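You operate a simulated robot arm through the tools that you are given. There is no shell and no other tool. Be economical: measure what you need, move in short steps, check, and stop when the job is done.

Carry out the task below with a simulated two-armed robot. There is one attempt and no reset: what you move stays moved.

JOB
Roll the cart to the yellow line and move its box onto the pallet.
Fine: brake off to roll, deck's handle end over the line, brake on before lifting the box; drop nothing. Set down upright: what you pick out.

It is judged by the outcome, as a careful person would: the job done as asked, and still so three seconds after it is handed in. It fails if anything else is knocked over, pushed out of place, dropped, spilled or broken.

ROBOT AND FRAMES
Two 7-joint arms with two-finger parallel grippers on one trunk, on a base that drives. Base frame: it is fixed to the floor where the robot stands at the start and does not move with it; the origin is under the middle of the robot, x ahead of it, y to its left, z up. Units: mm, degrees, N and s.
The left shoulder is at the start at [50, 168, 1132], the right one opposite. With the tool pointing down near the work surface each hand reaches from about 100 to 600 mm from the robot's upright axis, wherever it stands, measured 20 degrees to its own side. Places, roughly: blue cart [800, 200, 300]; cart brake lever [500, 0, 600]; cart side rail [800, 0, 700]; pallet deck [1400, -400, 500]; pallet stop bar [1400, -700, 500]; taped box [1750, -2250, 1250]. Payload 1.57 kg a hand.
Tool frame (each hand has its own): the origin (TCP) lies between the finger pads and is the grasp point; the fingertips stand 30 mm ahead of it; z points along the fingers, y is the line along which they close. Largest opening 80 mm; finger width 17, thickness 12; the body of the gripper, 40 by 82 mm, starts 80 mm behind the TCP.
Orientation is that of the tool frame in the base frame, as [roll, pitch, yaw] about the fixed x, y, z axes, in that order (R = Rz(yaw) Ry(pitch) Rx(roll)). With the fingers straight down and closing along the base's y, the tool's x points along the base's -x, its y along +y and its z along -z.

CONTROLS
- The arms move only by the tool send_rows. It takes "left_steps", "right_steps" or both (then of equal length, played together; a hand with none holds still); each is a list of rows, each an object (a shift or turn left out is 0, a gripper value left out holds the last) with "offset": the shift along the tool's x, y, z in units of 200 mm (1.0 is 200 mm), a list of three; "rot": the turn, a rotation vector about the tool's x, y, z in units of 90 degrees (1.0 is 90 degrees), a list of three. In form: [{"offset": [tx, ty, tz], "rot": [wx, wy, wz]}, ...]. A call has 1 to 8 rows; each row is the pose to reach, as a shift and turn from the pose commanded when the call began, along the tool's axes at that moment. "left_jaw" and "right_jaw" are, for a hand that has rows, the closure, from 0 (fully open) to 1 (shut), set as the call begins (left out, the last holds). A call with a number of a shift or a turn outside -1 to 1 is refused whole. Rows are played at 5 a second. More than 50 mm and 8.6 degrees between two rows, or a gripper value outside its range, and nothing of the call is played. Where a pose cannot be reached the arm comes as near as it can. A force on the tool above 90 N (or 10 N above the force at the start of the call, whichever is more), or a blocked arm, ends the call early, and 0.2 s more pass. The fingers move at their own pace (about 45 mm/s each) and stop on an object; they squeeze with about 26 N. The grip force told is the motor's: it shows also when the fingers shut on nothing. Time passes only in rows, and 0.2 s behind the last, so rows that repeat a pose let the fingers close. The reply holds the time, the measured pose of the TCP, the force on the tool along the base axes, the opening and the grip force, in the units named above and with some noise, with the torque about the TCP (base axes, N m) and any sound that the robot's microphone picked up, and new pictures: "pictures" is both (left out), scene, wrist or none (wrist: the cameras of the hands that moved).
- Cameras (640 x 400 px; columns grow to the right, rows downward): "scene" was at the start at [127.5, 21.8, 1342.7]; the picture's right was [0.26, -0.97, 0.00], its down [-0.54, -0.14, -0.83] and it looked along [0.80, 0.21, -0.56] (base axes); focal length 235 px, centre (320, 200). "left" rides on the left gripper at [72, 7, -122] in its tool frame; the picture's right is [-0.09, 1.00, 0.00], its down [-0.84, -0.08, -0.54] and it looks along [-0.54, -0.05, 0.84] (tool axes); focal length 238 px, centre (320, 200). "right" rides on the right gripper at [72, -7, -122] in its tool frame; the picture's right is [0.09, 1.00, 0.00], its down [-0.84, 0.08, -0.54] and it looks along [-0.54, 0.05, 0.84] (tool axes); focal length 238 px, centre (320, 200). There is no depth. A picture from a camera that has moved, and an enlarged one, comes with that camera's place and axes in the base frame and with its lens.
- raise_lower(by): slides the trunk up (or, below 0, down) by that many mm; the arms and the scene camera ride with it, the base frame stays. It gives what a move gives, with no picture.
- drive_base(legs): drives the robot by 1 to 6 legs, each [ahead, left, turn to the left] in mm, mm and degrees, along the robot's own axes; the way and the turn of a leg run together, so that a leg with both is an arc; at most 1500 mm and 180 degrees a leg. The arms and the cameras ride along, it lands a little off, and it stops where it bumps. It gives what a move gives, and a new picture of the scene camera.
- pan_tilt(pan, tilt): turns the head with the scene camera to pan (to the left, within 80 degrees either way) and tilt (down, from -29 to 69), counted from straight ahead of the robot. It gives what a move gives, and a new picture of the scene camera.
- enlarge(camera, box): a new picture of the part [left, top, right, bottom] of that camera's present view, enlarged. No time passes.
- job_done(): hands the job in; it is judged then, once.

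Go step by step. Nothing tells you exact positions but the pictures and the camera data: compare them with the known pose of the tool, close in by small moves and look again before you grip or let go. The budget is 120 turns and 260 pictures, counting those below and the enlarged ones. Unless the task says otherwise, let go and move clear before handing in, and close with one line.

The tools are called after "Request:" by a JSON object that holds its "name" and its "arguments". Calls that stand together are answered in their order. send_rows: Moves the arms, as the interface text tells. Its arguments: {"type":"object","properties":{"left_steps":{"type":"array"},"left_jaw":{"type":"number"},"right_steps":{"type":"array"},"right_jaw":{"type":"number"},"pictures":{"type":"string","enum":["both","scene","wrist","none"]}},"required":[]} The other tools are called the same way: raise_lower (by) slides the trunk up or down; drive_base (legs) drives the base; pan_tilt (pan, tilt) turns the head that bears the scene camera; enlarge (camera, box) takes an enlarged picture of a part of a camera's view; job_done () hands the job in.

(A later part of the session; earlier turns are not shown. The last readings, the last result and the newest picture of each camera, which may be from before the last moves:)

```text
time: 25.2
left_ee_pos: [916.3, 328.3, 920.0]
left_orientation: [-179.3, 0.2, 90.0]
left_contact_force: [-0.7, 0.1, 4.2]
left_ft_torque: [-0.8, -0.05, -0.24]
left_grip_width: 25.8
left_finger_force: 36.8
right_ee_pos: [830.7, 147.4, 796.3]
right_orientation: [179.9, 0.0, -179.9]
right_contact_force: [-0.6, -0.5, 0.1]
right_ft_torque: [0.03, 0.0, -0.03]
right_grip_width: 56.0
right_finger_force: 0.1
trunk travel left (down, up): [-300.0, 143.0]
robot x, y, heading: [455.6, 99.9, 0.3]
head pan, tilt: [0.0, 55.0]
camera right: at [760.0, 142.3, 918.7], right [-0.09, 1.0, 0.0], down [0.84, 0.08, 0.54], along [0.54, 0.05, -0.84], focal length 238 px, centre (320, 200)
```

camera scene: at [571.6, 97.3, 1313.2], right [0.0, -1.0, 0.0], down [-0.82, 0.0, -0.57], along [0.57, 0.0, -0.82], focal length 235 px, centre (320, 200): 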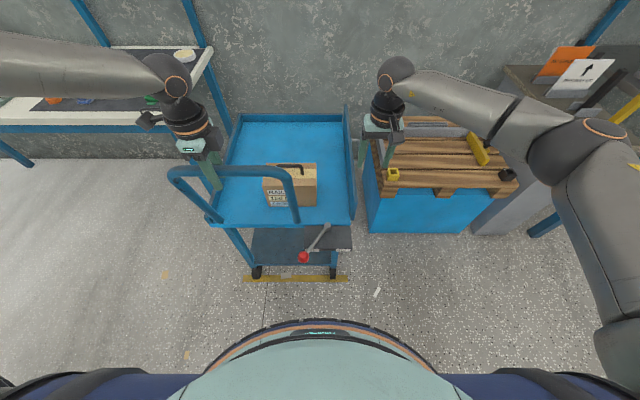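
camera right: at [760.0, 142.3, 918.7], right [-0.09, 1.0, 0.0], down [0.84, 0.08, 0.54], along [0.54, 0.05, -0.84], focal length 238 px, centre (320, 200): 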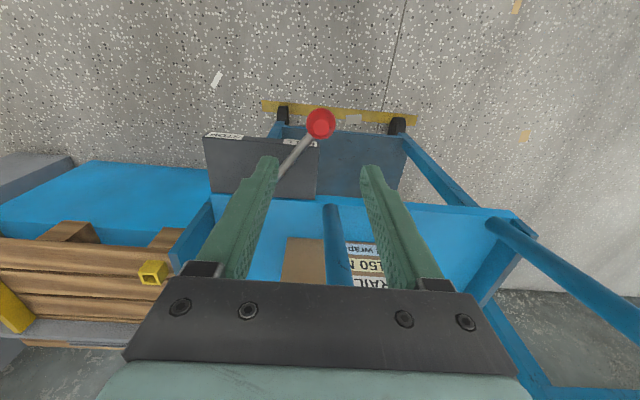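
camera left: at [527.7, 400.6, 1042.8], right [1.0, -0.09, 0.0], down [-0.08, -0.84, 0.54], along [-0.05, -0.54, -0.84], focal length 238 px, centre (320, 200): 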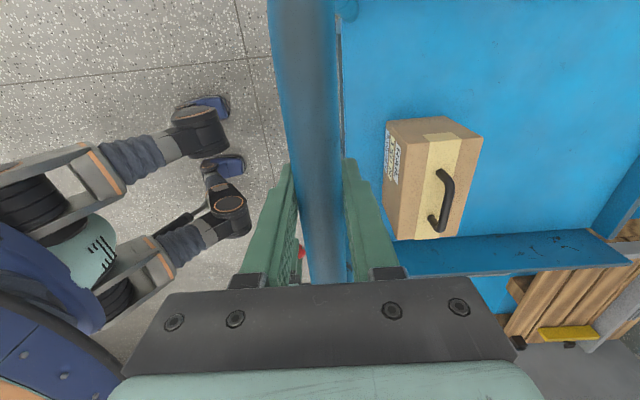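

The knob is right under the open fingers. I lower and then sweep it back to STOP.

Request:
{"name": "send_rows", "arguments": {"right_steps": [{"offset": [0, 0, 0.2]}, {"offset": [0, 0, 0.4]}, {"offset": [0, 0, 0.55]}, {"offset": [0, 0, 0.69]}], "pictures": "wrist"}}

Request:
{"name": "send_rows", "arguments": {"right_steps": [{"offset": [0.055, -0.1, 0]}, {"offset": [0.095, -0.215, 0]}, {"offset": [0.112, -0.32, 0]}, {"offset": [0.112, -0.44, 0]}, {"offset": [0.095, -0.545, 0]}, {"offset": [0.055, -0.66, 0]}, {"offset": [0.0, -0.763, 0]}, {"offset": [-0.04, -0.81, 0]}]}}

```text
time: 26.2
left_ee_pos: [915.8, 328.3, 919.0]
left_orientation: [-179.2, 0.2, 90.1]
left_contact_force: [-1.0, -3.3, 3.7]
left_ft_torque: [-0.5, -0.01, -0.12]
left_grip_width: 26.0
left_finger_force: 37.0
right_ee_pos: [830.9, 147.5, 660.6]
right_orientation: [179.9, 0.0, -179.8]
right_contact_force: [0.1, -0.3, -0.2]
right_ft_torque: [0.0, 0.01, -0.03]
right_grip_width: 55.8
right_finger_force: 0.2
trunk travel left (down, up): [-300.0, 143.0]
robot x, y, heading: [459.9, 99.5, 0.2]
head pan, tilt: [0.0, 55.0]
camera right: at [759.4, 142.8, 781.1], right [-0.1, 1.0, 0.0], down [0.84, 0.08, 0.54], along [0.54, 0.05, -0.84], focal length 238 px, centre (320, 200)
```

right: 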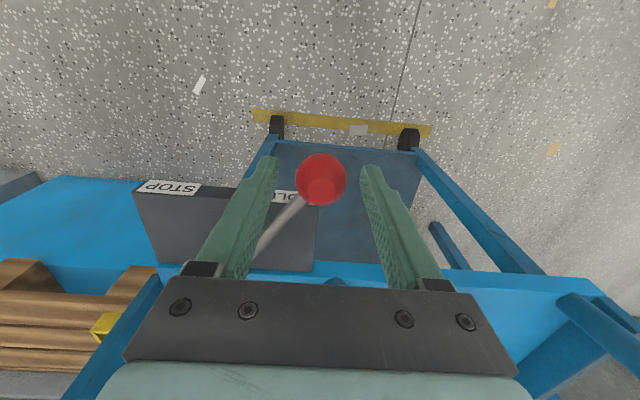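

```text
time: 28.0
left_ee_pos: [916.1, 329.4, 919.8]
left_orientation: [-179.3, 0.2, 90.1]
left_contact_force: [1.7, -6.3, 2.9]
left_ft_torque: [0.16, 0.05, 0.0]
left_grip_width: 25.5
left_finger_force: 36.8
right_ee_pos: [841.1, -12.0, 659.7]
right_orientation: [179.7, 0.0, -179.8]
right_contact_force: [-1.8, 4.0, -0.4]
right_ft_torque: [0.11, 0.01, 0.01]
right_grip_width: 59.8
right_finger_force: 2.0
trunk travel left (down, up): [-300.0, 143.0]
robot x, y, heading: [454.9, 98.9, 0.1]
head pan, tilt: [0.0, 55.0]
camera scene: at [571.9, 97.6, 1313.2], right [0.0, -1.0, 0.0], down [-0.82, 0.0, -0.57], along [0.57, 0.0, -0.82], focal length 235 px, centre (320, 200)
camera right: at [769.6, -17.8, 782.0], right [-0.1, 1.0, 0.0], down [0.84, 0.08, 0.54], along [0.54, 0.06, -0.84], focal length 238 px, centre (320, 200)
```

scene: 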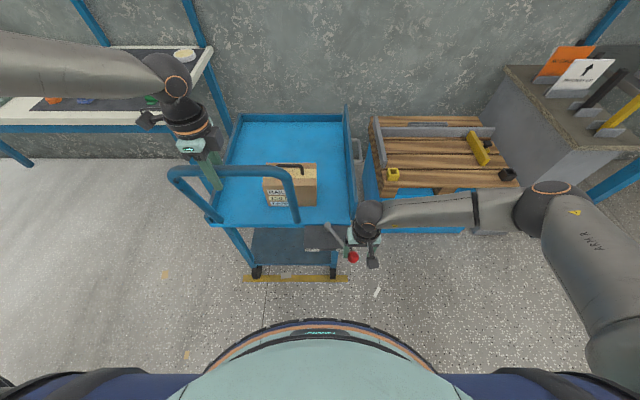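
right: 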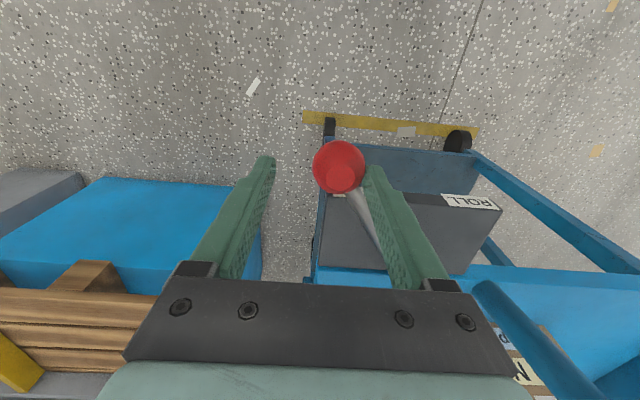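

The lever is back over STOP. I press a bit more to be sure it seats, then back off and lift clear.

Request:
{"name": "send_rows", "arguments": {"right_steps": [{"offset": [-0.02, -0.03, 0]}, {"offset": [-0.04, -0.06, 0]}], "pictures": "none"}}

Request:
{"name": "send_rows", "arguments": {"right_steps": [{"offset": [0.02, 0.05, 0]}, {"offset": [0.04, 0.09, 0]}, {"offset": [0.04, 0.09, -0.2]}, {"offset": [0.04, 0.09, -0.4]}, {"offset": [0.04, 0.09, -0.6]}], "right_jaw": 0}}

```text
time: 28.6
left_ee_pos: [916.2, 328.1, 919.5]
left_orientation: [-179.4, 0.2, 90.0]
left_contact_force: [7.8, -10.8, -1.4]
left_ft_torque: [1.0, 0.06, -0.03]
left_grip_width: 26.0
left_finger_force: 36.7
right_ee_pos: [843.8, -20.5, 659.5]
right_orientation: [179.2, -0.5, -179.3]
right_contact_force: [-16.8, 21.2, 3.9]
right_ft_torque: [0.71, 0.39, 0.66]
right_grip_width: 74.7
right_finger_force: 10.5
trunk travel left (down, up): [-300.0, 143.0]
robot x, y, heading: [461.5, 99.4, 0.3]
head pan, tilt: [0.0, 55.0]
```

```text
time: 29.8
left_ee_pos: [916.6, 328.9, 920.0]
left_orientation: [-179.4, 0.2, 90.2]
left_contact_force: [2.6, -4.5, 4.8]
left_ft_torque: [-0.41, 0.05, 0.02]
left_grip_width: 25.7
left_finger_force: 36.7
right_ee_pos: [841.0, -8.2, 779.6]
right_orientation: [180.0, 0.0, -179.8]
right_contact_force: [0.2, 1.2, 0.2]
right_ft_torque: [-0.04, -0.03, -0.01]
right_grip_width: 80.0
right_finger_force: 0.1
trunk travel left (down, up): [-300.0, 143.0]
robot x, y, heading: [459.7, 98.6, 0.2]
head pan, tilt: [0.0, 55.0]
camera scene: at [571.9, 97.6, 1313.1], right [0.0, -1.0, 0.0], down [-0.82, 0.0, -0.57], along [0.57, 0.0, -0.82], focal length 235 px, centre (320, 200)
camera right: at [769.1, -12.6, 901.4], right [-0.1, 1.0, 0.0], down [0.84, 0.08, 0.54], along [0.54, 0.05, -0.84], focal length 238 px, centre (320, 200)
```

scene: 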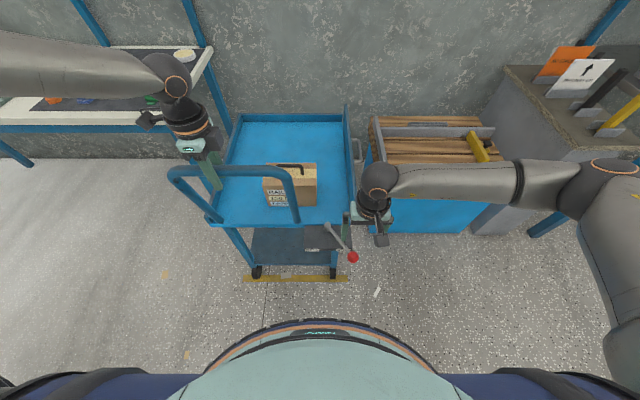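
right: 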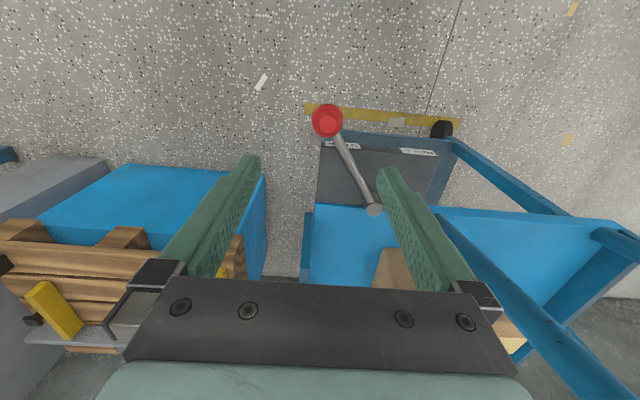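

Brake is on at STOP. I open the left hand, lift it off the bar, and bring the right hand up and over towards the box for a close look.

Request:
{"name": "send_rows", "arguments": {"left_steps": [{}, {}, {}, {}, {"offset": [0, 0, -0.15]}, {"offset": [0, 0, -0.35]}, {"offset": [0, 0, -0.55]}, {"offset": [0, 0, -0.75]}], "left_jaw": 0, "right_steps": [{"offset": [0, -0.1, -0.2]}, {"offset": [0, -0.2, -0.4]}, {"offset": [0, -0.2, -0.6]}, {"offset": [-0.2, -0.2, -0.7]}, {"offset": [-0.4, -0.2, -0.8]}, {"offset": [-0.6, -0.2, -0.9]}, {"offset": [-0.8, -0.2, -0.9]}, {"offset": [-0.95, -0.1, -0.9]}]}}

```text
time: 31.6
left_ee_pos: [918.5, 328.0, 1069.5]
left_orientation: [-179.2, 0.3, 90.1]
left_contact_force: [0.4, 0.2, -0.2]
left_ft_torque: [0.02, -0.04, -0.02]
left_grip_width: 79.8
left_finger_force: 0.1
right_ee_pos: [1029.0, -25.3, 962.0]
right_orientation: [-179.9, 0.0, -179.8]
right_contact_force: [0.2, 1.1, -0.2]
right_ft_torque: [-0.02, 0.02, 0.03]
right_grip_width: 79.8
right_finger_force: 0.1
trunk travel left (down, up): [-300.0, 143.0]
robot x, y, heading: [456.5, 100.9, 0.2]
head pan, tilt: [0.0, 55.0]
camera scene: at [571.9, 98.6, 1313.1], right [0.0, -1.0, 0.0], down [-0.82, 0.0, -0.57], along [0.57, 0.0, -0.82], focal length 235 px, centre (320, 200)
camera right: at [957.7, -31.5, 1083.6], right [-0.1, 1.0, 0.0], down [0.84, 0.08, 0.54], along [0.54, 0.05, -0.84], focal length 238 px, centre (320, 200)
camera left: at [926.8, 401.3, 1191.1], right [1.0, -0.09, -0.01], down [-0.07, -0.83, 0.55], along [-0.06, -0.54, -0.84], focal length 238 px, centre (320, 200)
```

scene: 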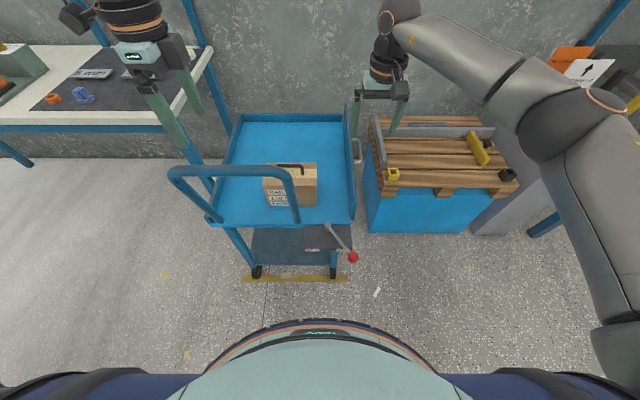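
right: 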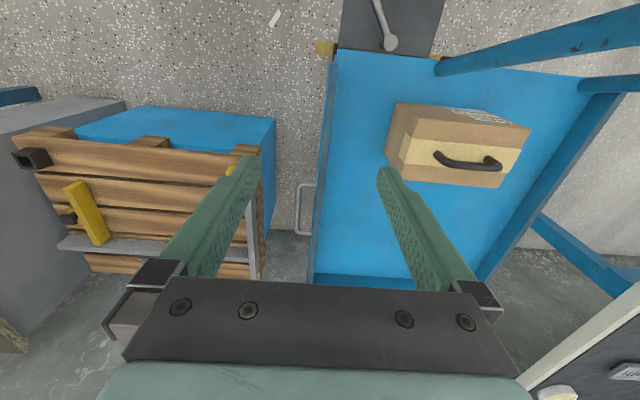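
left: 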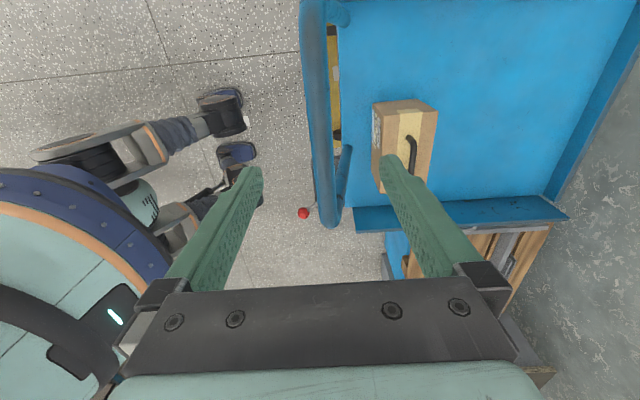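

The handle runs y≈155–245 at x≈1076, top z≈760. The left hand is already turned right for it, so I use it: tuck the right arm away, shift the left towards the box, and drive 80 mm closer.

Request:
{"name": "send_rows", "arguments": {"left_steps": [{}, {}, {"offset": [-0.1, 0.06, 0]}, {"offset": [-0.2, 0.12, 0]}, {"offset": [-0.3, 0.19, 0]}, {"offset": [-0.4, 0.26, 0]}, {"offset": [-0.52, 0.32, 0]}, {"offset": [-0.64, 0.39, 0]}], "right_steps": [{"offset": [0.1, -0.06, -0.12]}, {"offset": [0.21, -0.12, -0.24]}, {"offset": [0.32, -0.18, -0.36]}, {"offset": [0.42, -0.24, -0.48]}, {"offset": [0.53, -0.3, -0.6]}, {"offset": [0.64, -0.36, -0.72]}, {"offset": [0.74, -0.42, -0.84]}, {"offset": [0.85, -0.47, -0.94]}], "pictures": "none"}}

Request:
{"name": "drive_base", "arguments": {"legs": [[80, 0, 0]]}}

Request:
{"name": "enlarge", "arguments": {"camera": "left", "box": [160, 0, 480, 200]}}

```text
time: 33.4
left_ee_pos: [934.9, 269.3, 1058.8]
left_orientation: [-179.4, 0.3, 90.1]
left_contact_force: [-0.3, 0.0, 0.2]
left_ft_torque: [0.0, -0.03, 0.01]
left_grip_width: 80.1
left_finger_force: 0.1
left hand out of reach, approached as far as the arm can: row 5, 6, 7, 8
right_ee_pos: [861.8, -121.3, 1149.1]
right_orientation: [179.9, 0.0, -179.8]
right_contact_force: [-0.3, 0.1, 0.5]
right_ft_torque: [0.0, -0.03, -0.01]
right_grip_width: 79.7
right_finger_force: 0.0
trunk travel left (down, up): [-300.0, 143.0]
robot x, y, heading: [461.2, 97.9, 0.3]
head pan, tilt: [0.0, 55.0]
```

```text
time: 34.4
left_ee_pos: [1016.3, 270.7, 1057.7]
left_orientation: [-179.4, 0.2, 90.1]
left_contact_force: [-0.5, -0.7, 0.7]
left_ft_torque: [0.06, 0.04, 0.01]
left_grip_width: 79.9
left_finger_force: 0.0
right_ee_pos: [942.6, -120.8, 1149.1]
right_orientation: [-180.0, -0.1, -179.8]
right_contact_force: [0.7, 0.3, -0.5]
right_ft_torque: [-0.01, 0.05, -0.01]
right_grip_width: 79.9
right_finger_force: 0.1
trunk travel left (down, up): [-300.0, 143.0]
robot x, y, heading: [536.8, 99.9, 0.0]
head pan, tilt: [0.0, 55.0]
camera scene: at [653.0, 98.4, 1313.0], right [0.0, -1.0, 0.0], down [-0.82, 0.0, -0.57], along [0.57, 0.0, -0.82], focal length 235 px, centre (320, 200)
```

scene: 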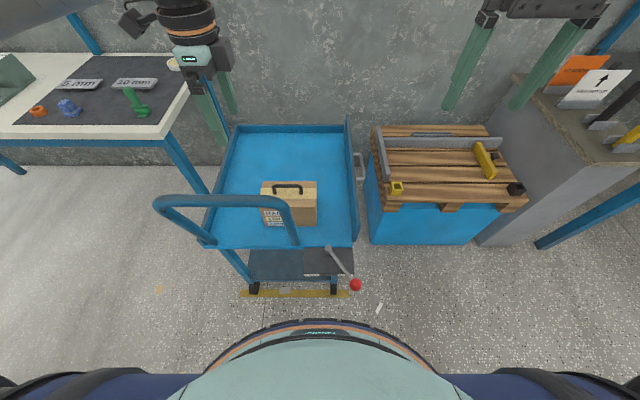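

```text
2.00 times, centred on (320, 100) of left
camera zoom: at [1024.4, 343.3, 1180.2], right [1.0, -0.09, -0.01], down [-0.07, -0.83, 0.55], along [-0.06, -0.54, -0.84], focal length 477 px, centre (320, 400)
```

zoom: 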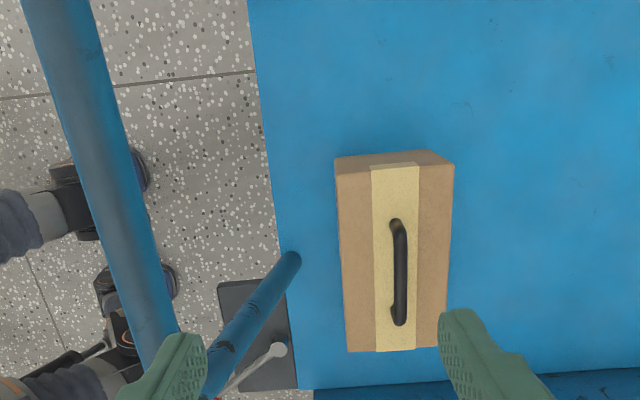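

Handle centre refined to [1080, 202, 760]. High up the arm lacks reach, so I raise the trunk, then lower the hand over the handle.

Request:
{"name": "raise_lower", "arguments": {"by": 120}}

Request:
{"name": "send_rows", "arguments": {"left_steps": [{"offset": [0, 0, 0.2]}, {"offset": [0, 0, 0.4]}, {"offset": [-0.05, 0.05, 0.6]}, {"offset": [-0.15, 0.12, 0.75]}, {"offset": [-0.25, 0.22, 0.85]}, {"offset": [-0.345, 0.32, 1.0]}, {"offset": [-0.345, 0.32, 1.0]}], "pictures": "wrist"}}

```text
time: 35.9
left_ee_pos: [1015.3, 270.7, 1179.0]
left_orientation: [-179.4, 0.2, 90.1]
left_contact_force: [1.1, -0.6, -0.1]
left_ft_torque: [0.06, 0.01, 0.0]
left_grip_width: 79.8
left_finger_force: 0.0
right_ee_pos: [941.3, -120.4, 1269.6]
right_orientation: [179.9, 0.0, -179.8]
right_contact_force: [0.3, 0.3, -0.5]
right_ft_torque: [0.01, -0.01, -0.02]
right_grip_width: 80.0
right_finger_force: 0.1
trunk travel left (down, up): [-420.0, 23.0]
robot x, y, heading: [540.5, 100.4, 0.2]
head pan, tilt: [0.0, 55.0]
```

```text
time: 37.5
left_ee_pos: [1001.9, 280.5, 1030.0]
left_orientation: [-179.3, 0.3, 90.1]
left_contact_force: [0.4, 0.2, -0.4]
left_ft_torque: [-0.02, 0.0, -0.02]
left_grip_width: 80.1
left_finger_force: 0.2
left hand out of reach, approached as far as the arm can: row 3, 4, 5, 6, 7
right_ee_pos: [941.3, -119.9, 1268.3]
right_orientation: [179.9, -0.1, -179.8]
right_contact_force: [1.2, 0.9, 0.2]
right_ft_torque: [0.01, 0.03, -0.01]
right_grip_width: 79.9
right_finger_force: 0.0
trunk travel left (down, up): [-420.0, 23.0]
robot x, y, heading: [538.5, 99.6, 0.1]
head pan, tilt: [0.0, 55.0]
camera left: at [1009.5, 354.7, 1150.8], right [1.0, -0.09, -0.01], down [-0.07, -0.83, 0.55], along [-0.06, -0.54, -0.84], focal length 238 px, centre (320, 200)
```

left: 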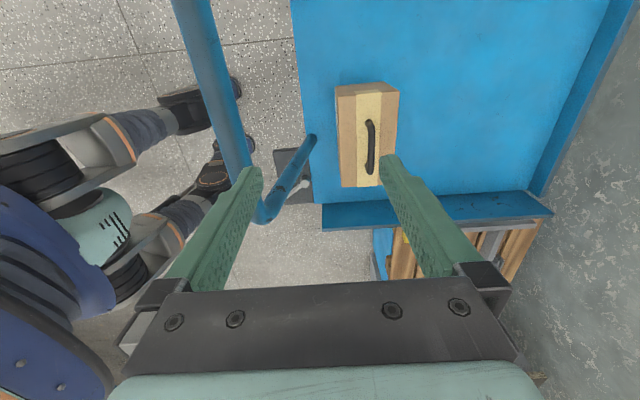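

The left arm's turn direction seems to hit a joint limit, not distance. I turn the hand the other way round (180° back) so it still closes across the handle.

Request:
{"name": "send_rows", "arguments": {"left_steps": [{"rot": [0, 0, -0.094]}, {"rot": [0, 0, -0.188]}, {"rot": [0, 0, -0.282]}, {"rot": [0, 0, -0.376]}, {"rot": [0, 0, -0.47]}, {"rot": [0, 0, -0.564]}, {"rot": [0, 0, -0.658]}, {"rot": [0, 0, -0.75]}], "pictures": "none"}}

Request:
{"name": "send_rows", "arguments": {"left_steps": [{"rot": [0, 0, -0.094]}, {"rot": [0, 0, -0.188]}, {"rot": [0, 0, -0.282]}, {"rot": [0, 0, -0.376]}, {"rot": [0, 0, -0.47]}, {"rot": [0, 0, -0.564]}, {"rot": [0, 0, -0.658]}, {"rot": [0, 0, -0.75]}], "pictures": "none"}}

```text
time: 39.3
left_ee_pos: [998.7, 287.0, 1031.8]
left_orientation: [-179.5, -0.6, 157.7]
left_contact_force: [-1.2, -0.6, 0.2]
left_ft_torque: [-0.01, -0.02, -0.01]
left_grip_width: 79.9
left_finger_force: 0.0
right_ee_pos: [941.1, -119.7, 1269.4]
right_orientation: [-180.0, 0.0, -179.9]
right_contact_force: [1.2, 0.6, 0.1]
right_ft_torque: [-0.02, -0.01, 0.0]
right_grip_width: 80.2
right_finger_force: 0.1
trunk travel left (down, up): [-420.0, 23.0]
robot x, y, heading: [540.9, 97.6, -0.1]
head pan, tilt: [0.0, 55.0]
```

```text
time: 41.1
left_ee_pos: [999.1, 286.8, 1031.7]
left_orientation: [179.7, -0.6, -134.7]
left_contact_force: [-0.6, 0.3, 0.1]
left_ft_torque: [-0.02, 0.02, 0.03]
left_grip_width: 79.8
left_finger_force: 0.1
right_ee_pos: [940.9, -121.0, 1268.7]
right_orientation: [180.0, 0.0, -179.8]
right_contact_force: [-0.9, 0.1, 0.5]
right_ft_torque: [-0.02, 0.01, 0.01]
right_grip_width: 79.8
right_finger_force: 0.0
trunk travel left (down, up): [-420.0, 23.0]
robot x, y, heading: [538.1, 100.6, 0.1]
head pan, tilt: [0.0, 55.0]
```

Turning works. I finish the turn to -90°.

Request:
{"name": "send_rows", "arguments": {"left_steps": [{"rot": [0, 0, -0.09]}, {"rot": [0, 0, -0.18]}, {"rot": [0, 0, -0.27]}, {"rot": [0, 0, -0.36]}, {"rot": [0, 0, -0.45]}, {"rot": [0, 0, -0.497]}], "pictures": "none"}}

Request:
{"name": "send_rows", "arguments": {"left_steps": [{"offset": [0.1, -0.09, 0.12], "rot": [0, 0, 0]}, {"offset": [0.2, -0.18, 0.25]}, {"offset": [0.3, -0.27, 0.38]}, {"offset": [0.38, -0.35, 0.5]}, {"offset": [0.425, -0.405, 0.65]}, {"offset": [0.425, -0.405, 0.75]}]}}

```text
time: 42.5
left_ee_pos: [999.2, 287.1, 1031.4]
left_orientation: [179.4, -0.1, -90.0]
left_contact_force: [-0.5, 0.2, 0.4]
left_ft_torque: [-0.01, -0.02, 0.02]
left_grip_width: 79.7
left_finger_force: 0.0
right_ee_pos: [941.1, -120.3, 1268.9]
right_orientation: [-179.9, -0.1, -179.8]
right_contact_force: [0.5, -0.3, -0.2]
right_ft_torque: [0.0, 0.01, -0.01]
right_grip_width: 80.0
right_finger_force: 0.3
trunk travel left (down, up): [-420.0, 23.0]
robot x, y, heading: [536.6, 100.8, 0.3]
head pan, tilt: [0.0, 55.0]
```

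```text
time: 43.9
left_ee_pos: [985.8, 302.9, 977.7]
left_orientation: [179.5, -0.3, -90.1]
left_contact_force: [-0.5, 0.9, 0.3]
left_ft_torque: [0.0, 0.01, -0.05]
left_grip_width: 79.9
left_finger_force: 0.1
left hand out of reach, approached as far as the arm can: row 1, 2, 3, 4, 5, 6
right_ee_pos: [941.1, -120.5, 1268.4]
right_orientation: [-180.0, 0.0, -179.9]
right_contact_force: [0.2, -0.7, 0.0]
right_ft_torque: [0.01, -0.02, 0.02]
right_grip_width: 80.3
right_finger_force: 0.1
trunk travel left (down, up): [-420.0, 23.0]
robot x, y, heading: [537.2, 102.4, 0.4]
head pan, tilt: [0.0, 55.0]
camera scene: at [652.1, 98.5, 1433.1], right [0.0, -1.0, 0.0], down [-0.82, 0.0, -0.57], along [0.57, 0.0, -0.82], focal length 235 px, centre (320, 200)
camera left: at [980.2, 231.3, 1100.4], right [-1.0, 0.09, 0.01], down [0.08, 0.84, 0.54], along [0.04, 0.54, -0.84], focal length 238 px, centre (320, 200)
```

scene: 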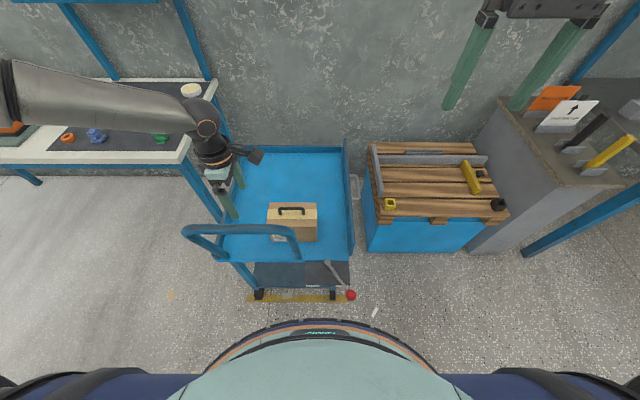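
left: 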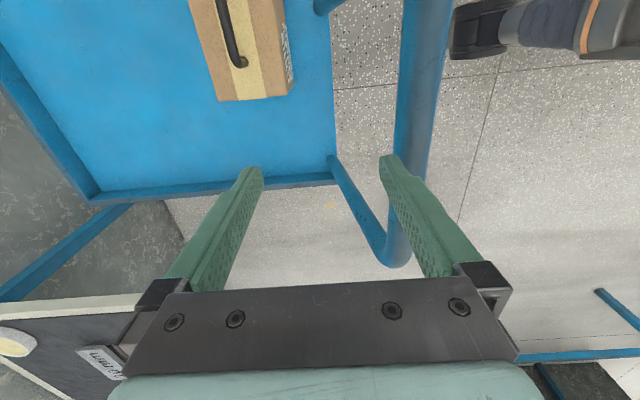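

The reach with this wrist turn is about 420 mm from the shoulder, so I need to be closer, more in line with the left shoulder, and with the trunk lower. I lift the hand, shift the base, then lower the trunk.

Request:
{"name": "send_rows", "arguments": {"left_steps": [{"offset": [0, 0, -0.2]}, {"offset": [0, 0, -0.4]}, {"offset": [0, 0, -0.6]}, {"offset": [0, 0, -0.8]}, {"offset": [0, 0, -1.0]}], "pictures": "none"}}

Request:
{"name": "drive_base", "arguments": {"legs": [[0, -60, 0], [60, 0, 0]]}}

Request:
{"name": "raise_lower", "arguments": {"by": -200}}

```text
time: 45.1
left_ee_pos: [990.5, 301.7, 1179.3]
left_orientation: [179.3, -0.2, -90.1]
left_contact_force: [-0.2, -0.1, 0.3]
left_ft_torque: [0.0, 0.0, 0.01]
left_grip_width: 79.8
left_finger_force: 0.1
right_ee_pos: [940.5, -119.5, 1267.6]
right_orientation: [180.0, 0.0, -179.7]
right_contact_force: [0.1, -0.8, -0.8]
right_ft_torque: [-0.01, 0.02, 0.02]
right_grip_width: 79.9
right_finger_force: 0.0
trunk travel left (down, up): [-420.0, 23.0]
robot x, y, heading: [538.6, 101.2, 0.3]
head pan, tilt: [0.0, 55.0]
```

```text
time: 46.9
left_ee_pos: [1050.9, 242.6, 1177.7]
left_orientation: [179.3, -0.2, -90.1]
left_contact_force: [0.6, -0.4, 0.4]
left_ft_torque: [0.05, 0.0, -0.03]
left_grip_width: 80.2
left_finger_force: 0.1
right_ee_pos: [1002.7, -180.6, 1268.7]
right_orientation: [180.0, -0.1, -179.7]
right_contact_force: [1.0, 0.2, 0.2]
right_ft_torque: [-0.01, 0.0, -0.02]
right_grip_width: 80.2
right_finger_force: 0.1
trunk travel left (down, up): [-420.0, 23.0]
robot x, y, heading: [600.5, 39.1, 0.3]
head pan, tilt: [0.0, 55.0]
camera scene: at [712.7, 38.3, 1433.0], right [0.0, -1.0, 0.0], down [-0.82, 0.0, -0.57], along [0.57, 0.0, -0.82], focal length 235 px, centre (320, 200)
```

scene: 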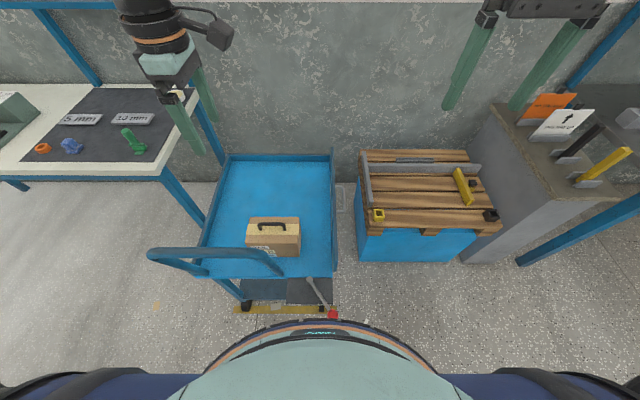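

```text
time: 49.1
left_ee_pos: [1050.4, 241.5, 979.8]
left_orientation: [179.4, -0.2, -90.2]
left_contact_force: [0.6, -0.1, -0.1]
left_ft_torque: [-0.02, 0.0, -0.01]
left_grip_width: 79.9
left_finger_force: 0.1
right_ee_pos: [1001.0, -180.8, 1069.5]
right_orientation: [180.0, 0.0, -179.8]
right_contact_force: [0.3, 0.0, 0.4]
right_ft_torque: [0.01, -0.01, -0.01]
right_grip_width: 79.9
right_finger_force: 0.2
trunk travel left (down, up): [-220.0, 223.0]
robot x, y, heading: [597.8, 38.1, 0.2]
head pan, tilt: [0.0, 55.0]
```

Now the hand is close above. I move over the handle and part-way down.

Request:
{"name": "send_rows", "arguments": {"left_steps": [{"offset": [0.1, -0.07, 0.1]}, {"offset": [0.2, -0.15, 0.2]}, {"offset": [0.2, -0.15, 0.35]}, {"offset": [0.2, -0.15, 0.5]}, {"offset": [0.2, -0.15, 0.65]}], "pictures": "wrist"}}

```text
time: 50.3
left_ee_pos: [1066.1, 216.2, 851.8]
left_orientation: [179.6, -0.4, -90.1]
left_contact_force: [-0.7, 0.4, -0.9]
left_ft_torque: [0.0, 0.02, 0.01]
left_grip_width: 80.0
left_finger_force: 0.1
left hand out of reach, approached as far as the arm can: row 2, 3, 4, 5
right_ee_pos: [999.7, -179.7, 1068.7]
right_orientation: [-180.0, 0.0, -179.8]
right_contact_force: [-0.8, 0.8, 0.0]
right_ft_torque: [0.01, -0.05, 0.01]
right_grip_width: 80.0
right_finger_force: 0.0
trunk travel left (down, up): [-220.0, 223.0]
robot x, y, heading: [596.9, 37.8, 0.3]
head pan, tilt: [0.0, 55.0]
camera left: at [1060.7, 144.6, 975.6], right [-1.0, 0.09, 0.01], down [0.08, 0.84, 0.54], along [0.04, 0.53, -0.84], focal length 238 px, centre (320, 200)
```

left: 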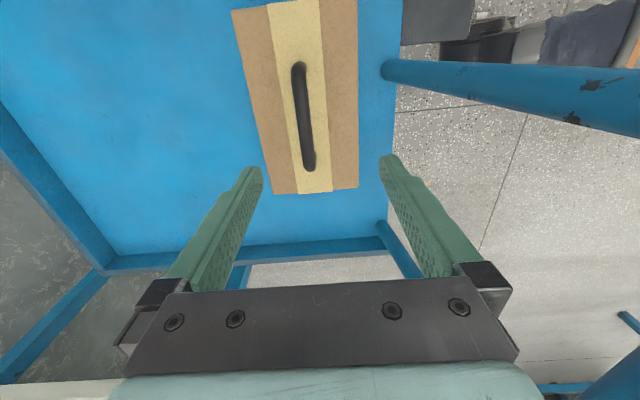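

Handle centre is at [1078, 198]; the hand is 12 mm short. I nudge the base by that.

Request:
{"name": "drive_base", "arguments": {"legs": [[16, -14, 0]]}}

Request:
{"name": "enlarge", "arguments": {"camera": "left", "box": [200, 0, 440, 200]}}

```text
time: 51.1
left_ee_pos: [1083.1, 201.3, 853.6]
left_orientation: [179.5, -0.3, -90.1]
left_contact_force: [0.7, 0.2, 0.8]
left_ft_torque: [0.0, 0.01, 0.01]
left_grip_width: 80.0
left_finger_force: 0.0
right_ee_pos: [1017.2, -195.2, 1069.6]
right_orientation: [180.0, -0.1, -179.8]
right_contact_force: [0.2, 0.5, 0.3]
right_ft_torque: [0.02, 0.02, 0.01]
right_grip_width: 79.7
right_finger_force: 0.1
trunk travel left (down, up): [-220.0, 223.0]
robot x, y, heading: [612.7, 26.0, 0.1]
head pan, tilt: [0.0, 55.0]
camera scene: at [727.9, 24.0, 1233.1], right [0.0, -1.0, 0.0], down [-0.82, 0.0, -0.57], along [0.57, 0.0, -0.82], focal length 235 px, centre (320, 200)
```

scene: 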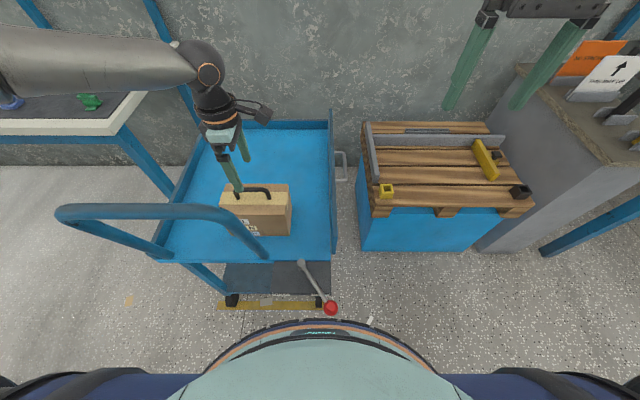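

```text
2.00 times, centred on (320, 100) of left
camera zoom: at [1077.0, 130.1, 975.8], right [-1.0, 0.09, 0.01], down [0.08, 0.84, 0.54], along [0.04, 0.53, -0.84], focal length 477 px, centre (320, 400)
```

zoom: 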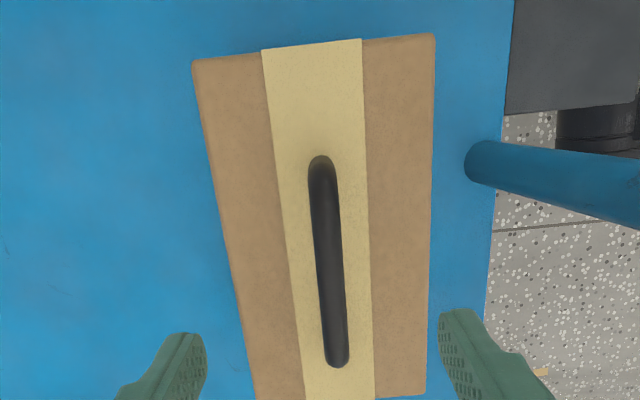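

The hand is now centred over the handle within 4 mm. I descend slowly to just around the handle bar.

Request:
{"name": "send_rows", "arguments": {"left_steps": [{"offset": [0.01, 0.02, 0.1]}, {"offset": [0.015, 0.02, 0.2]}, {"offset": [0.015, 0.02, 0.3]}, {"offset": [0.015, 0.02, 0.4]}]}}

Request:
{"name": "enlarge", "arguments": {"camera": "scene", "box": [180, 100, 320, 260]}}

```text
time: 52.1
left_ee_pos: [1060.2, 217.1, 788.2]
left_orientation: [179.5, -0.4, -90.0]
left_contact_force: [0.5, -0.5, -0.6]
left_ft_torque: [0.02, -0.01, -0.01]
left_grip_width: 80.0
left_finger_force: 0.1
left hand out of reach, approached as far as the arm can: row 1, 2, 3, 4
right_ee_pos: [1017.8, -193.7, 1069.1]
right_orientation: [180.0, 0.0, -179.8]
right_contact_force: [0.5, -0.3, -0.3]
right_ft_torque: [0.02, -0.01, -0.02]
right_grip_width: 79.6
right_finger_force: 0.0
trunk travel left (down, up): [-220.0, 223.0]
robot x, y, heading: [613.1, 26.9, -0.1]
head pan, tilt: [0.0, 55.0]
camera scene: at [727.6, 24.3, 1233.1], right [0.0, -1.0, 0.0], down [-0.82, 0.0, -0.57], along [0.57, 0.0, -0.82], focal length 235 px, centre (320, 200)
camera left: at [1054.3, 146.7, 912.0], right [-1.0, 0.09, 0.01], down [0.08, 0.84, 0.54], along [0.04, 0.53, -0.84], focal length 238 px, centre (320, 200)
```

scene: 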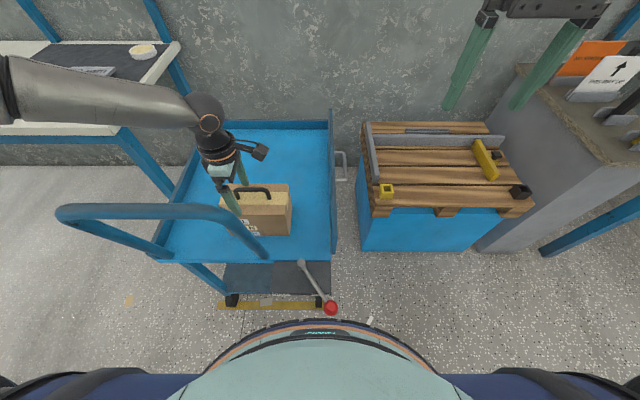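
left: 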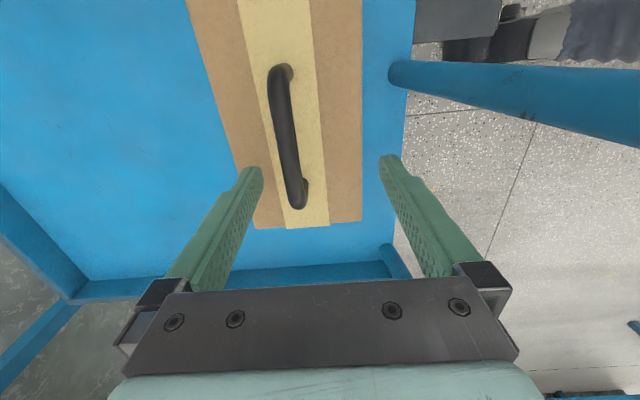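

```text
2.50 times, centred on (250, 180) of scene
camera zoom: at [727.6, 24.3, 1233.1], right [0.0, -1.0, 0.0], down [-0.82, 0.0, -0.57], along [0.57, 0.0, -0.82], focal length 588 px, centre (495, 250)
```

zoom: 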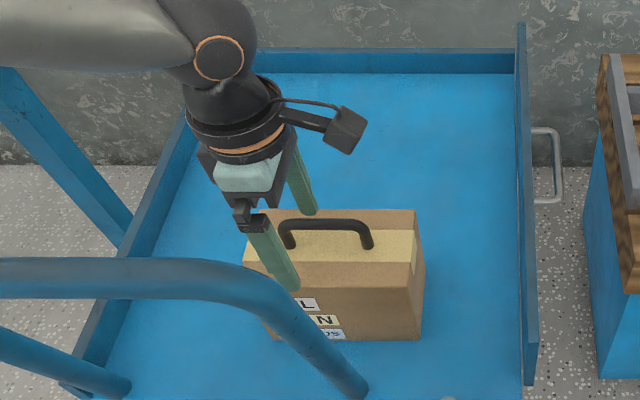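

The reach works out as a 426 mm sphere centred 112 mm below the shoulder, so I must lower the trunk by 180. I raise the hand by the same first, then lower the trunk.

Request:
{"name": "send_rows", "arguments": {"left_steps": [{"offset": [0, 0, -0.2]}, {"offset": [0, 0, -0.4]}, {"offset": [0.02, -0.03, -0.6]}, {"offset": [0.04, -0.06, -0.8]}, {"offset": [0.06, -0.08, -1.0]}], "pictures": "none"}}

Request:
{"name": "raise_lower", "arguments": {"by": -150}}

Request:
{"name": "enlarge", "arguments": {"camera": "left", "box": [200, 0, 440, 200]}}

```text
time: 53.3
left_ee_pos: [1075.4, 207.7, 990.4]
left_orientation: [179.4, -0.4, -90.1]
left_contact_force: [-0.4, -0.4, 0.4]
left_ft_torque: [0.02, 0.01, -0.01]
left_grip_width: 80.0
left_finger_force: 0.1
right_ee_pos: [1016.5, -193.9, 1069.2]
right_orientation: [-180.0, 0.0, -179.8]
right_contact_force: [-0.1, -0.8, -0.4]
right_ft_torque: [-0.02, 0.01, 0.01]
right_grip_width: 80.3
right_finger_force: 0.0
trunk travel left (down, up): [-220.0, 223.0]
robot x, y, heading: [610.9, 22.5, 0.2]
head pan, tilt: [0.0, 55.0]
```

```text
time: 55.1
left_ee_pos: [1076.3, 207.7, 839.9]
left_orientation: [179.5, -0.4, -90.1]
left_contact_force: [-0.4, -0.4, -0.7]
left_ft_torque: [-0.02, 0.01, -0.01]
left_grip_width: 80.0
left_finger_force: 0.0
right_ee_pos: [1015.8, -194.1, 919.7]
right_orientation: [180.0, 0.0, -179.7]
right_contact_force: [0.1, 0.1, -0.6]
right_ft_torque: [-0.02, 0.0, 0.02]
right_grip_width: 79.8
right_finger_force: 0.0
trunk travel left (down, up): [-70.0, 373.0]
robot x, y, heading: [609.3, 25.6, 0.2]
head pan, tilt: [0.0, 55.0]
```

```text
2.00 times, centred on (320, 100) of left
camera zoom: at [1071.3, 136.6, 962.9], right [-1.0, 0.09, 0.01], down [0.08, 0.84, 0.54], along [0.04, 0.53, -0.84], focal length 477 px, centre (320, 400)
```

zoom: 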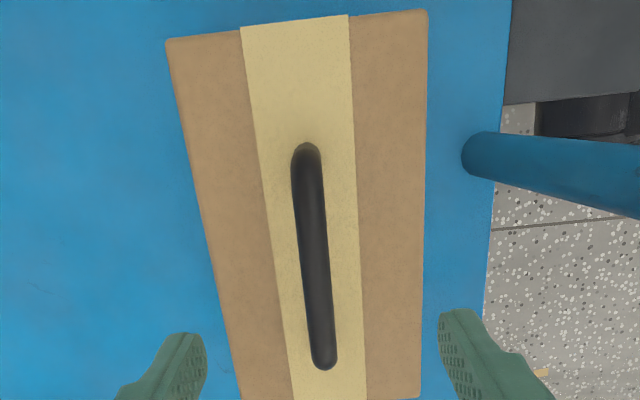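

Aligned within about 1 mm in x. I descend the last stretch in small steps.

Request:
{"name": "send_rows", "arguments": {"left_steps": [{"offset": [0.02, 0, 0.12]}, {"offset": [0.04, 0, 0.22]}, {"offset": [0.045, 0, 0.3]}, {"offset": [0.045, 0, 0.35]}], "pictures": "both"}}

Request:
{"name": "enlarge", "arguments": {"camera": "scene", "box": [160, 60, 320, 260]}}

```text
time: 56.1
left_ee_pos: [1078.7, 197.8, 771.3]
left_orientation: [179.6, -0.4, -90.1]
left_contact_force: [-0.7, 0.1, 1.4]
left_ft_torque: [0.03, -0.1, 0.05]
left_grip_width: 79.5
left_finger_force: 0.1
right_ee_pos: [1016.2, -194.6, 920.2]
right_orientation: [180.0, -0.1, -179.7]
right_contact_force: [-0.5, 0.6, -0.9]
right_ft_torque: [-0.05, -0.02, 0.01]
right_grip_width: 79.9
right_finger_force: 0.0
trunk travel left (down, up): [-70.0, 373.0]
robot x, y, heading: [614.4, 21.3, -0.1]
head pan, tilt: [0.0, 55.0]
camera scene: at [727.4, 24.3, 1083.2], right [0.0, -1.0, 0.0], down [-0.82, 0.0, -0.57], along [0.57, 0.0, -0.82], focal length 235 px, centre (320, 200)
camera left: at [1070.8, 126.6, 893.3], right [-1.0, 0.09, 0.01], down [0.08, 0.84, 0.54], along [0.04, 0.53, -0.84], focal length 238 px, centre (320, 200)
```

scene: 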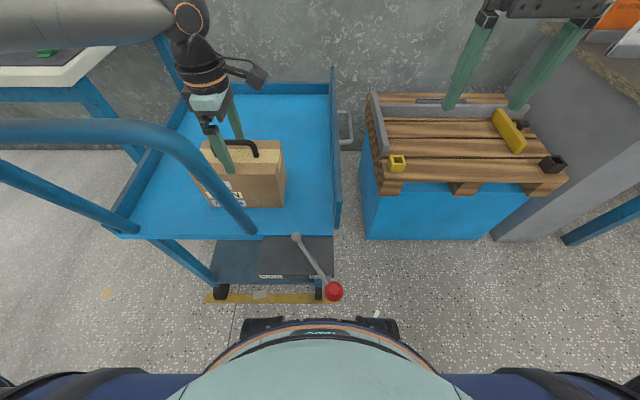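
left: 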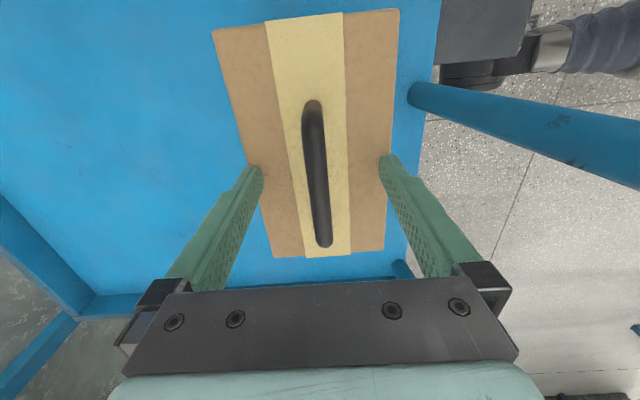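

```text
2.00 times, centred on (240, 160) of scene
camera zoom: at [727.4, 24.3, 1083.2], right [0.0, -1.0, 0.0], down [-0.82, 0.0, -0.57], along [0.57, 0.0, -0.82], focal length 470 px, centre (480, 280)
```

zoom: 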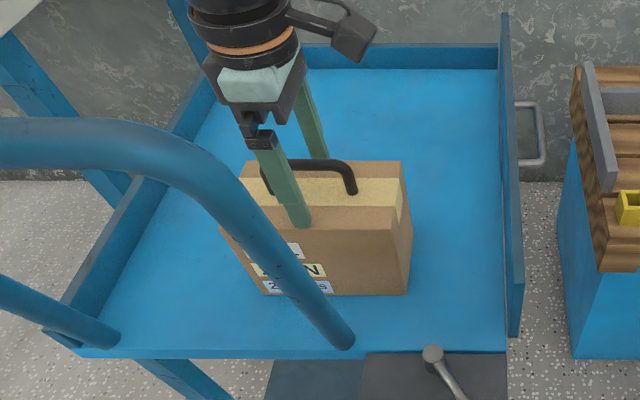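

The handle bar is at about z 767, right between the pads. I go 5 mm lower and close on it.

Request:
{"name": "send_rows", "arguments": {"left_steps": [{"offset": [0, 0, 0.025]}, {"offset": [0, 0, 0.025]}], "pictures": "none"}}

Request:
{"name": "send_rows", "arguments": {"left_steps": [{}, {}, {}, {}, {}, {}, {}], "left_jaw": 1, "pictures": "wrist"}}

```text
time: 56.7
left_ee_pos: [1076.1, 198.4, 769.7]
left_orientation: [-179.9, -0.4, -90.2]
left_contact_force: [4.2, 7.4, 37.7]
left_ft_torque: [0.46, 1.2, -0.47]
left_grip_width: 78.3
left_finger_force: 0.0
right_ee_pos: [1015.0, -194.1, 920.8]
right_orientation: [179.9, 0.0, -179.7]
right_contact_force: [0.2, 0.4, 0.2]
right_ft_torque: [-0.04, -0.01, 0.0]
right_grip_width: 79.8
right_finger_force: 0.2
trunk travel left (down, up): [-70.0, 373.0]
robot x, y, heading: [613.3, 24.4, 0.1]
head pan, tilt: [0.0, 55.0]
```

```text
time: 58.3
left_ee_pos: [1076.9, 193.9, 770.0]
left_orientation: [-179.8, -0.6, -90.2]
left_contact_force: [1.7, -3.6, 33.4]
left_ft_torque: [0.1, -0.14, 0.04]
left_grip_width: 12.0
left_finger_force: 26.0
right_ee_pos: [1016.5, -196.2, 919.6]
right_orientation: [180.0, 0.1, -179.8]
right_contact_force: [0.6, 0.1, -0.3]
right_ft_torque: [-0.01, -0.02, 0.01]
right_grip_width: 80.2
right_finger_force: 0.0
trunk travel left (down, up): [-70.0, 373.0]
robot x, y, heading: [614.5, 24.9, 0.5]
head pan, tilt: [0.0, 55.0]
camera left: at [1069.4, 124.8, 893.2], right [-1.0, 0.1, -0.01], down [0.08, 0.84, 0.53], along [0.06, 0.53, -0.85], focal length 238 px, centre (320, 200)
```

left: 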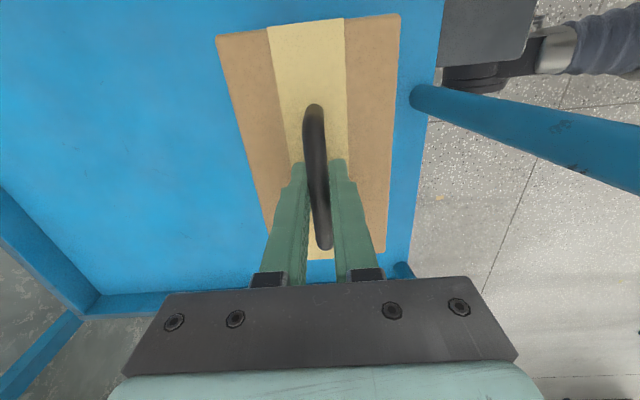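

The handle is held (12 mm, 26 N) with the fingertips resting on the box top. I lift slightly and read the weight.

Request:
{"name": "raise_lower", "arguments": {"by": 25}}

Request:
{"name": "enlarge", "arguments": {"camera": "scene", "box": [160, 60, 320, 260]}}

```text
time: 59.0
left_ee_pos: [1076.2, 198.4, 786.3]
left_orientation: [179.1, -0.2, -90.1]
left_contact_force: [0.2, 0.9, -14.7]
left_ft_torque: [-0.05, 0.0, -0.01]
left_grip_width: 11.6
left_finger_force: 26.4
right_ee_pos: [1016.7, -193.1, 943.6]
right_orientation: [180.0, -0.1, -179.7]
right_contact_force: [-0.9, -0.5, -0.3]
right_ft_torque: [0.03, 0.02, -0.01]
right_grip_width: 80.2
right_finger_force: 0.0
trunk travel left (down, up): [-95.0, 348.0]
robot x, y, heading: [613.3, 21.3, 0.2]
head pan, tilt: [0.0, 55.0]
```

```text
2.00 times, centred on (240, 160) of scene
camera zoom: at [728.7, 24.8, 1107.7], right [0.0, -1.0, 0.0], down [-0.82, 0.0, -0.57], along [0.57, 0.0, -0.82], focal length 470 px, centre (480, 280)
```

zoom: 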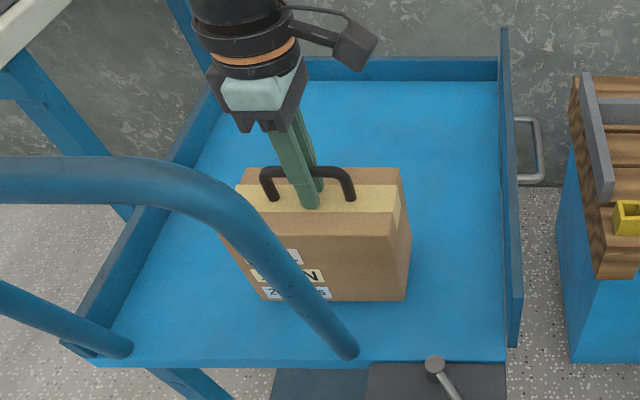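

The full box weight (~15 N) hangs in the hand. I lift by trunk 150 mm to clear the 700 mm high side wall, watching the grip, and tuck the right hand back further.

Request:
{"name": "raise_lower", "arguments": {"by": 75}}

Request:
{"name": "raise_lower", "arguments": {"by": 85}}

Request:
{"name": "send_rows", "arguments": {"right_steps": [{"offset": [0.15, 0, -0.1]}, {"offset": [0.3, 0, -0.2]}, {"offset": [0.45, 0, -0.3]}, {"offset": [0.6, 0, -0.4]}, {"offset": [0.75, 0, -0.5]}], "pictures": "scene"}}

```text
time: 60.1
left_ee_pos: [1076.5, 198.7, 863.3]
left_orientation: [179.4, -0.4, -90.1]
left_contact_force: [-0.3, -0.3, -14.5]
left_ft_torque: [0.0, -0.02, -0.02]
left_grip_width: 12.0
left_finger_force: 26.4
right_ee_pos: [1018.1, -193.8, 1018.6]
right_orientation: [-180.0, -0.1, -179.8]
right_contact_force: [-0.3, 0.5, 0.3]
right_ft_torque: [0.02, -0.02, -0.03]
right_grip_width: 80.0
right_finger_force: 0.1
trunk travel left (down, up): [-170.0, 273.0]
robot x, y, heading: [613.7, 26.2, 0.3]
head pan, tilt: [0.0, 55.0]
```

```text
time: 61.3
left_ee_pos: [1076.7, 197.5, 948.4]
left_orientation: [179.3, -0.4, -90.1]
left_contact_force: [0.5, 0.7, -14.2]
left_ft_torque: [-0.04, -0.03, -0.03]
left_grip_width: 11.7
left_finger_force: 25.8
right_ee_pos: [1016.9, -194.5, 1103.2]
right_orientation: [180.0, -0.1, -179.7]
right_contact_force: [-0.4, 0.0, 0.6]
right_ft_torque: [0.03, -0.01, 0.01]
right_grip_width: 80.1
right_finger_force: 0.0
trunk travel left (down, up): [-255.0, 188.0]
robot x, y, heading: [611.4, 22.7, 0.1]
head pan, tilt: [0.0, 55.0]
```

```text
time: 62.5
left_ee_pos: [1075.8, 198.1, 948.6]
left_orientation: [179.3, -0.4, -90.1]
left_contact_force: [0.1, -0.3, -14.6]
left_ft_torque: [0.0, 0.01, 0.01]
left_grip_width: 12.0
left_finger_force: 26.0
right_ee_pos: [867.4, -196.7, 1204.4]
right_orientation: [-179.9, 0.0, -179.8]
right_contact_force: [-0.3, -0.4, -0.2]
right_ft_torque: [-0.01, -0.03, 0.0]
right_grip_width: 79.9
right_finger_force: 0.0
trunk travel left (down, up): [-255.0, 188.0]
robot x, y, heading: [612.2, 28.3, 0.3]
head pan, tilt: [0.0, 55.0]
camera scene: at [728.0, 24.8, 1268.1], right [0.0, -1.0, 0.0], down [-0.82, 0.0, -0.57], along [0.57, 0.0, -0.82], focal length 235 px, centre (320, 200)
```

scene: 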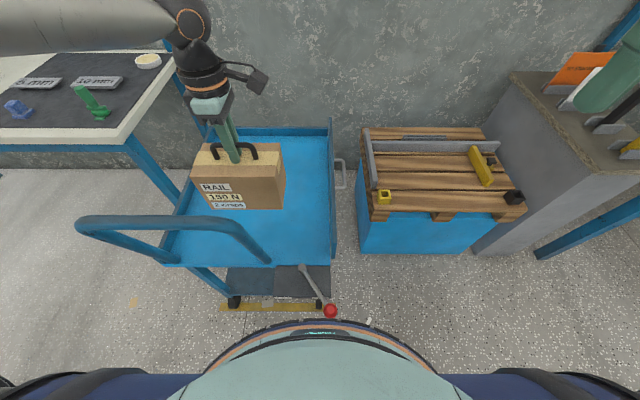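

The box hangs level, its bottom at about z 768. Pallet bay: x 1250–1540, y -205 to -680, deck z≈500; I'll set it at about [1335, -430]. I drive right in gentle legs.

Request:
{"name": "drive_base", "arguments": {"legs": [[0, -150, 0], [0, -160, 0]]}}

Request:
{"name": "drive_base", "arguments": {"legs": [[0, -160, 0], [0, -155, 0]]}}

```text
time: 66.1
left_ee_pos: [1078.4, -108.0, 949.2]
left_orientation: [179.4, -0.3, -90.1]
left_contact_force: [0.3, -0.5, -14.1]
left_ft_torque: [-0.04, -0.03, -0.02]
left_grip_width: 11.7
left_finger_force: 26.2
right_ee_pos: [869.1, -502.5, 1204.0]
right_orientation: [-180.0, -0.1, -179.6]
right_contact_force: [0.1, -0.9, 0.0]
right_ft_torque: [-0.01, 0.01, -0.04]
right_grip_width: 80.1
right_finger_force: 0.1
trunk travel left (down, up): [-255.0, 188.0]
robot x, y, heading: [614.2, -280.1, 0.5]
head pan, tilt: [0.0, 55.0]
camera scene: at [729.5, -281.6, 1268.0], right [0.0, -1.0, 0.0], down [-0.82, 0.0, -0.57], along [0.57, 0.0, -0.82], focal length 235 px, centre (320, 200)
```

scene: 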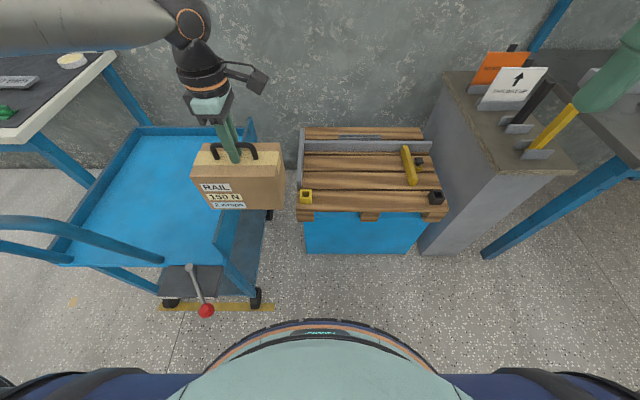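

```text
time: 69.7
left_ee_pos: [1080.8, -425.1, 949.1]
left_orientation: [179.5, -0.2, -90.0]
left_contact_force: [0.3, -0.4, -15.0]
left_ft_torque: [-0.04, -0.01, -0.01]
left_grip_width: 11.9
left_finger_force: 25.9
right_ee_pos: [870.1, -818.7, 1204.1]
right_orientation: [180.0, 0.0, -179.7]
right_contact_force: [-0.1, 0.3, 0.2]
right_ft_torque: [0.04, 0.01, 0.06]
right_grip_width: 79.7
right_finger_force: 0.1
trunk travel left (down, up): [-255.0, 188.0]
robot x, y, heading: [618.4, -596.9, 0.2]
head pan, tilt: [0.0, 55.0]
camera scene: at [731.5, -598.4, 1268.0], right [0.01, -1.0, 0.0], down [-0.82, 0.0, -0.57], along [0.57, 0.0, -0.82], focal length 235 px, centre (320, 200)
```

scene: 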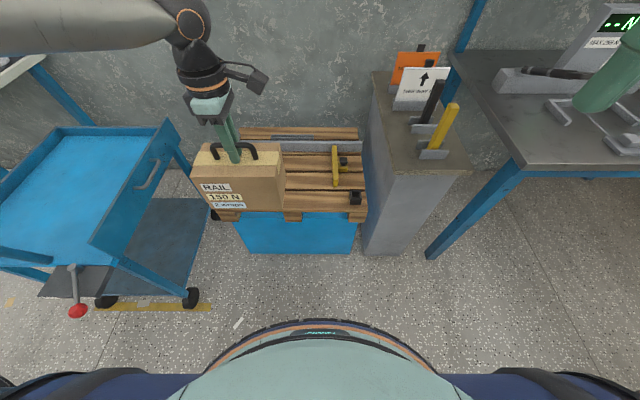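

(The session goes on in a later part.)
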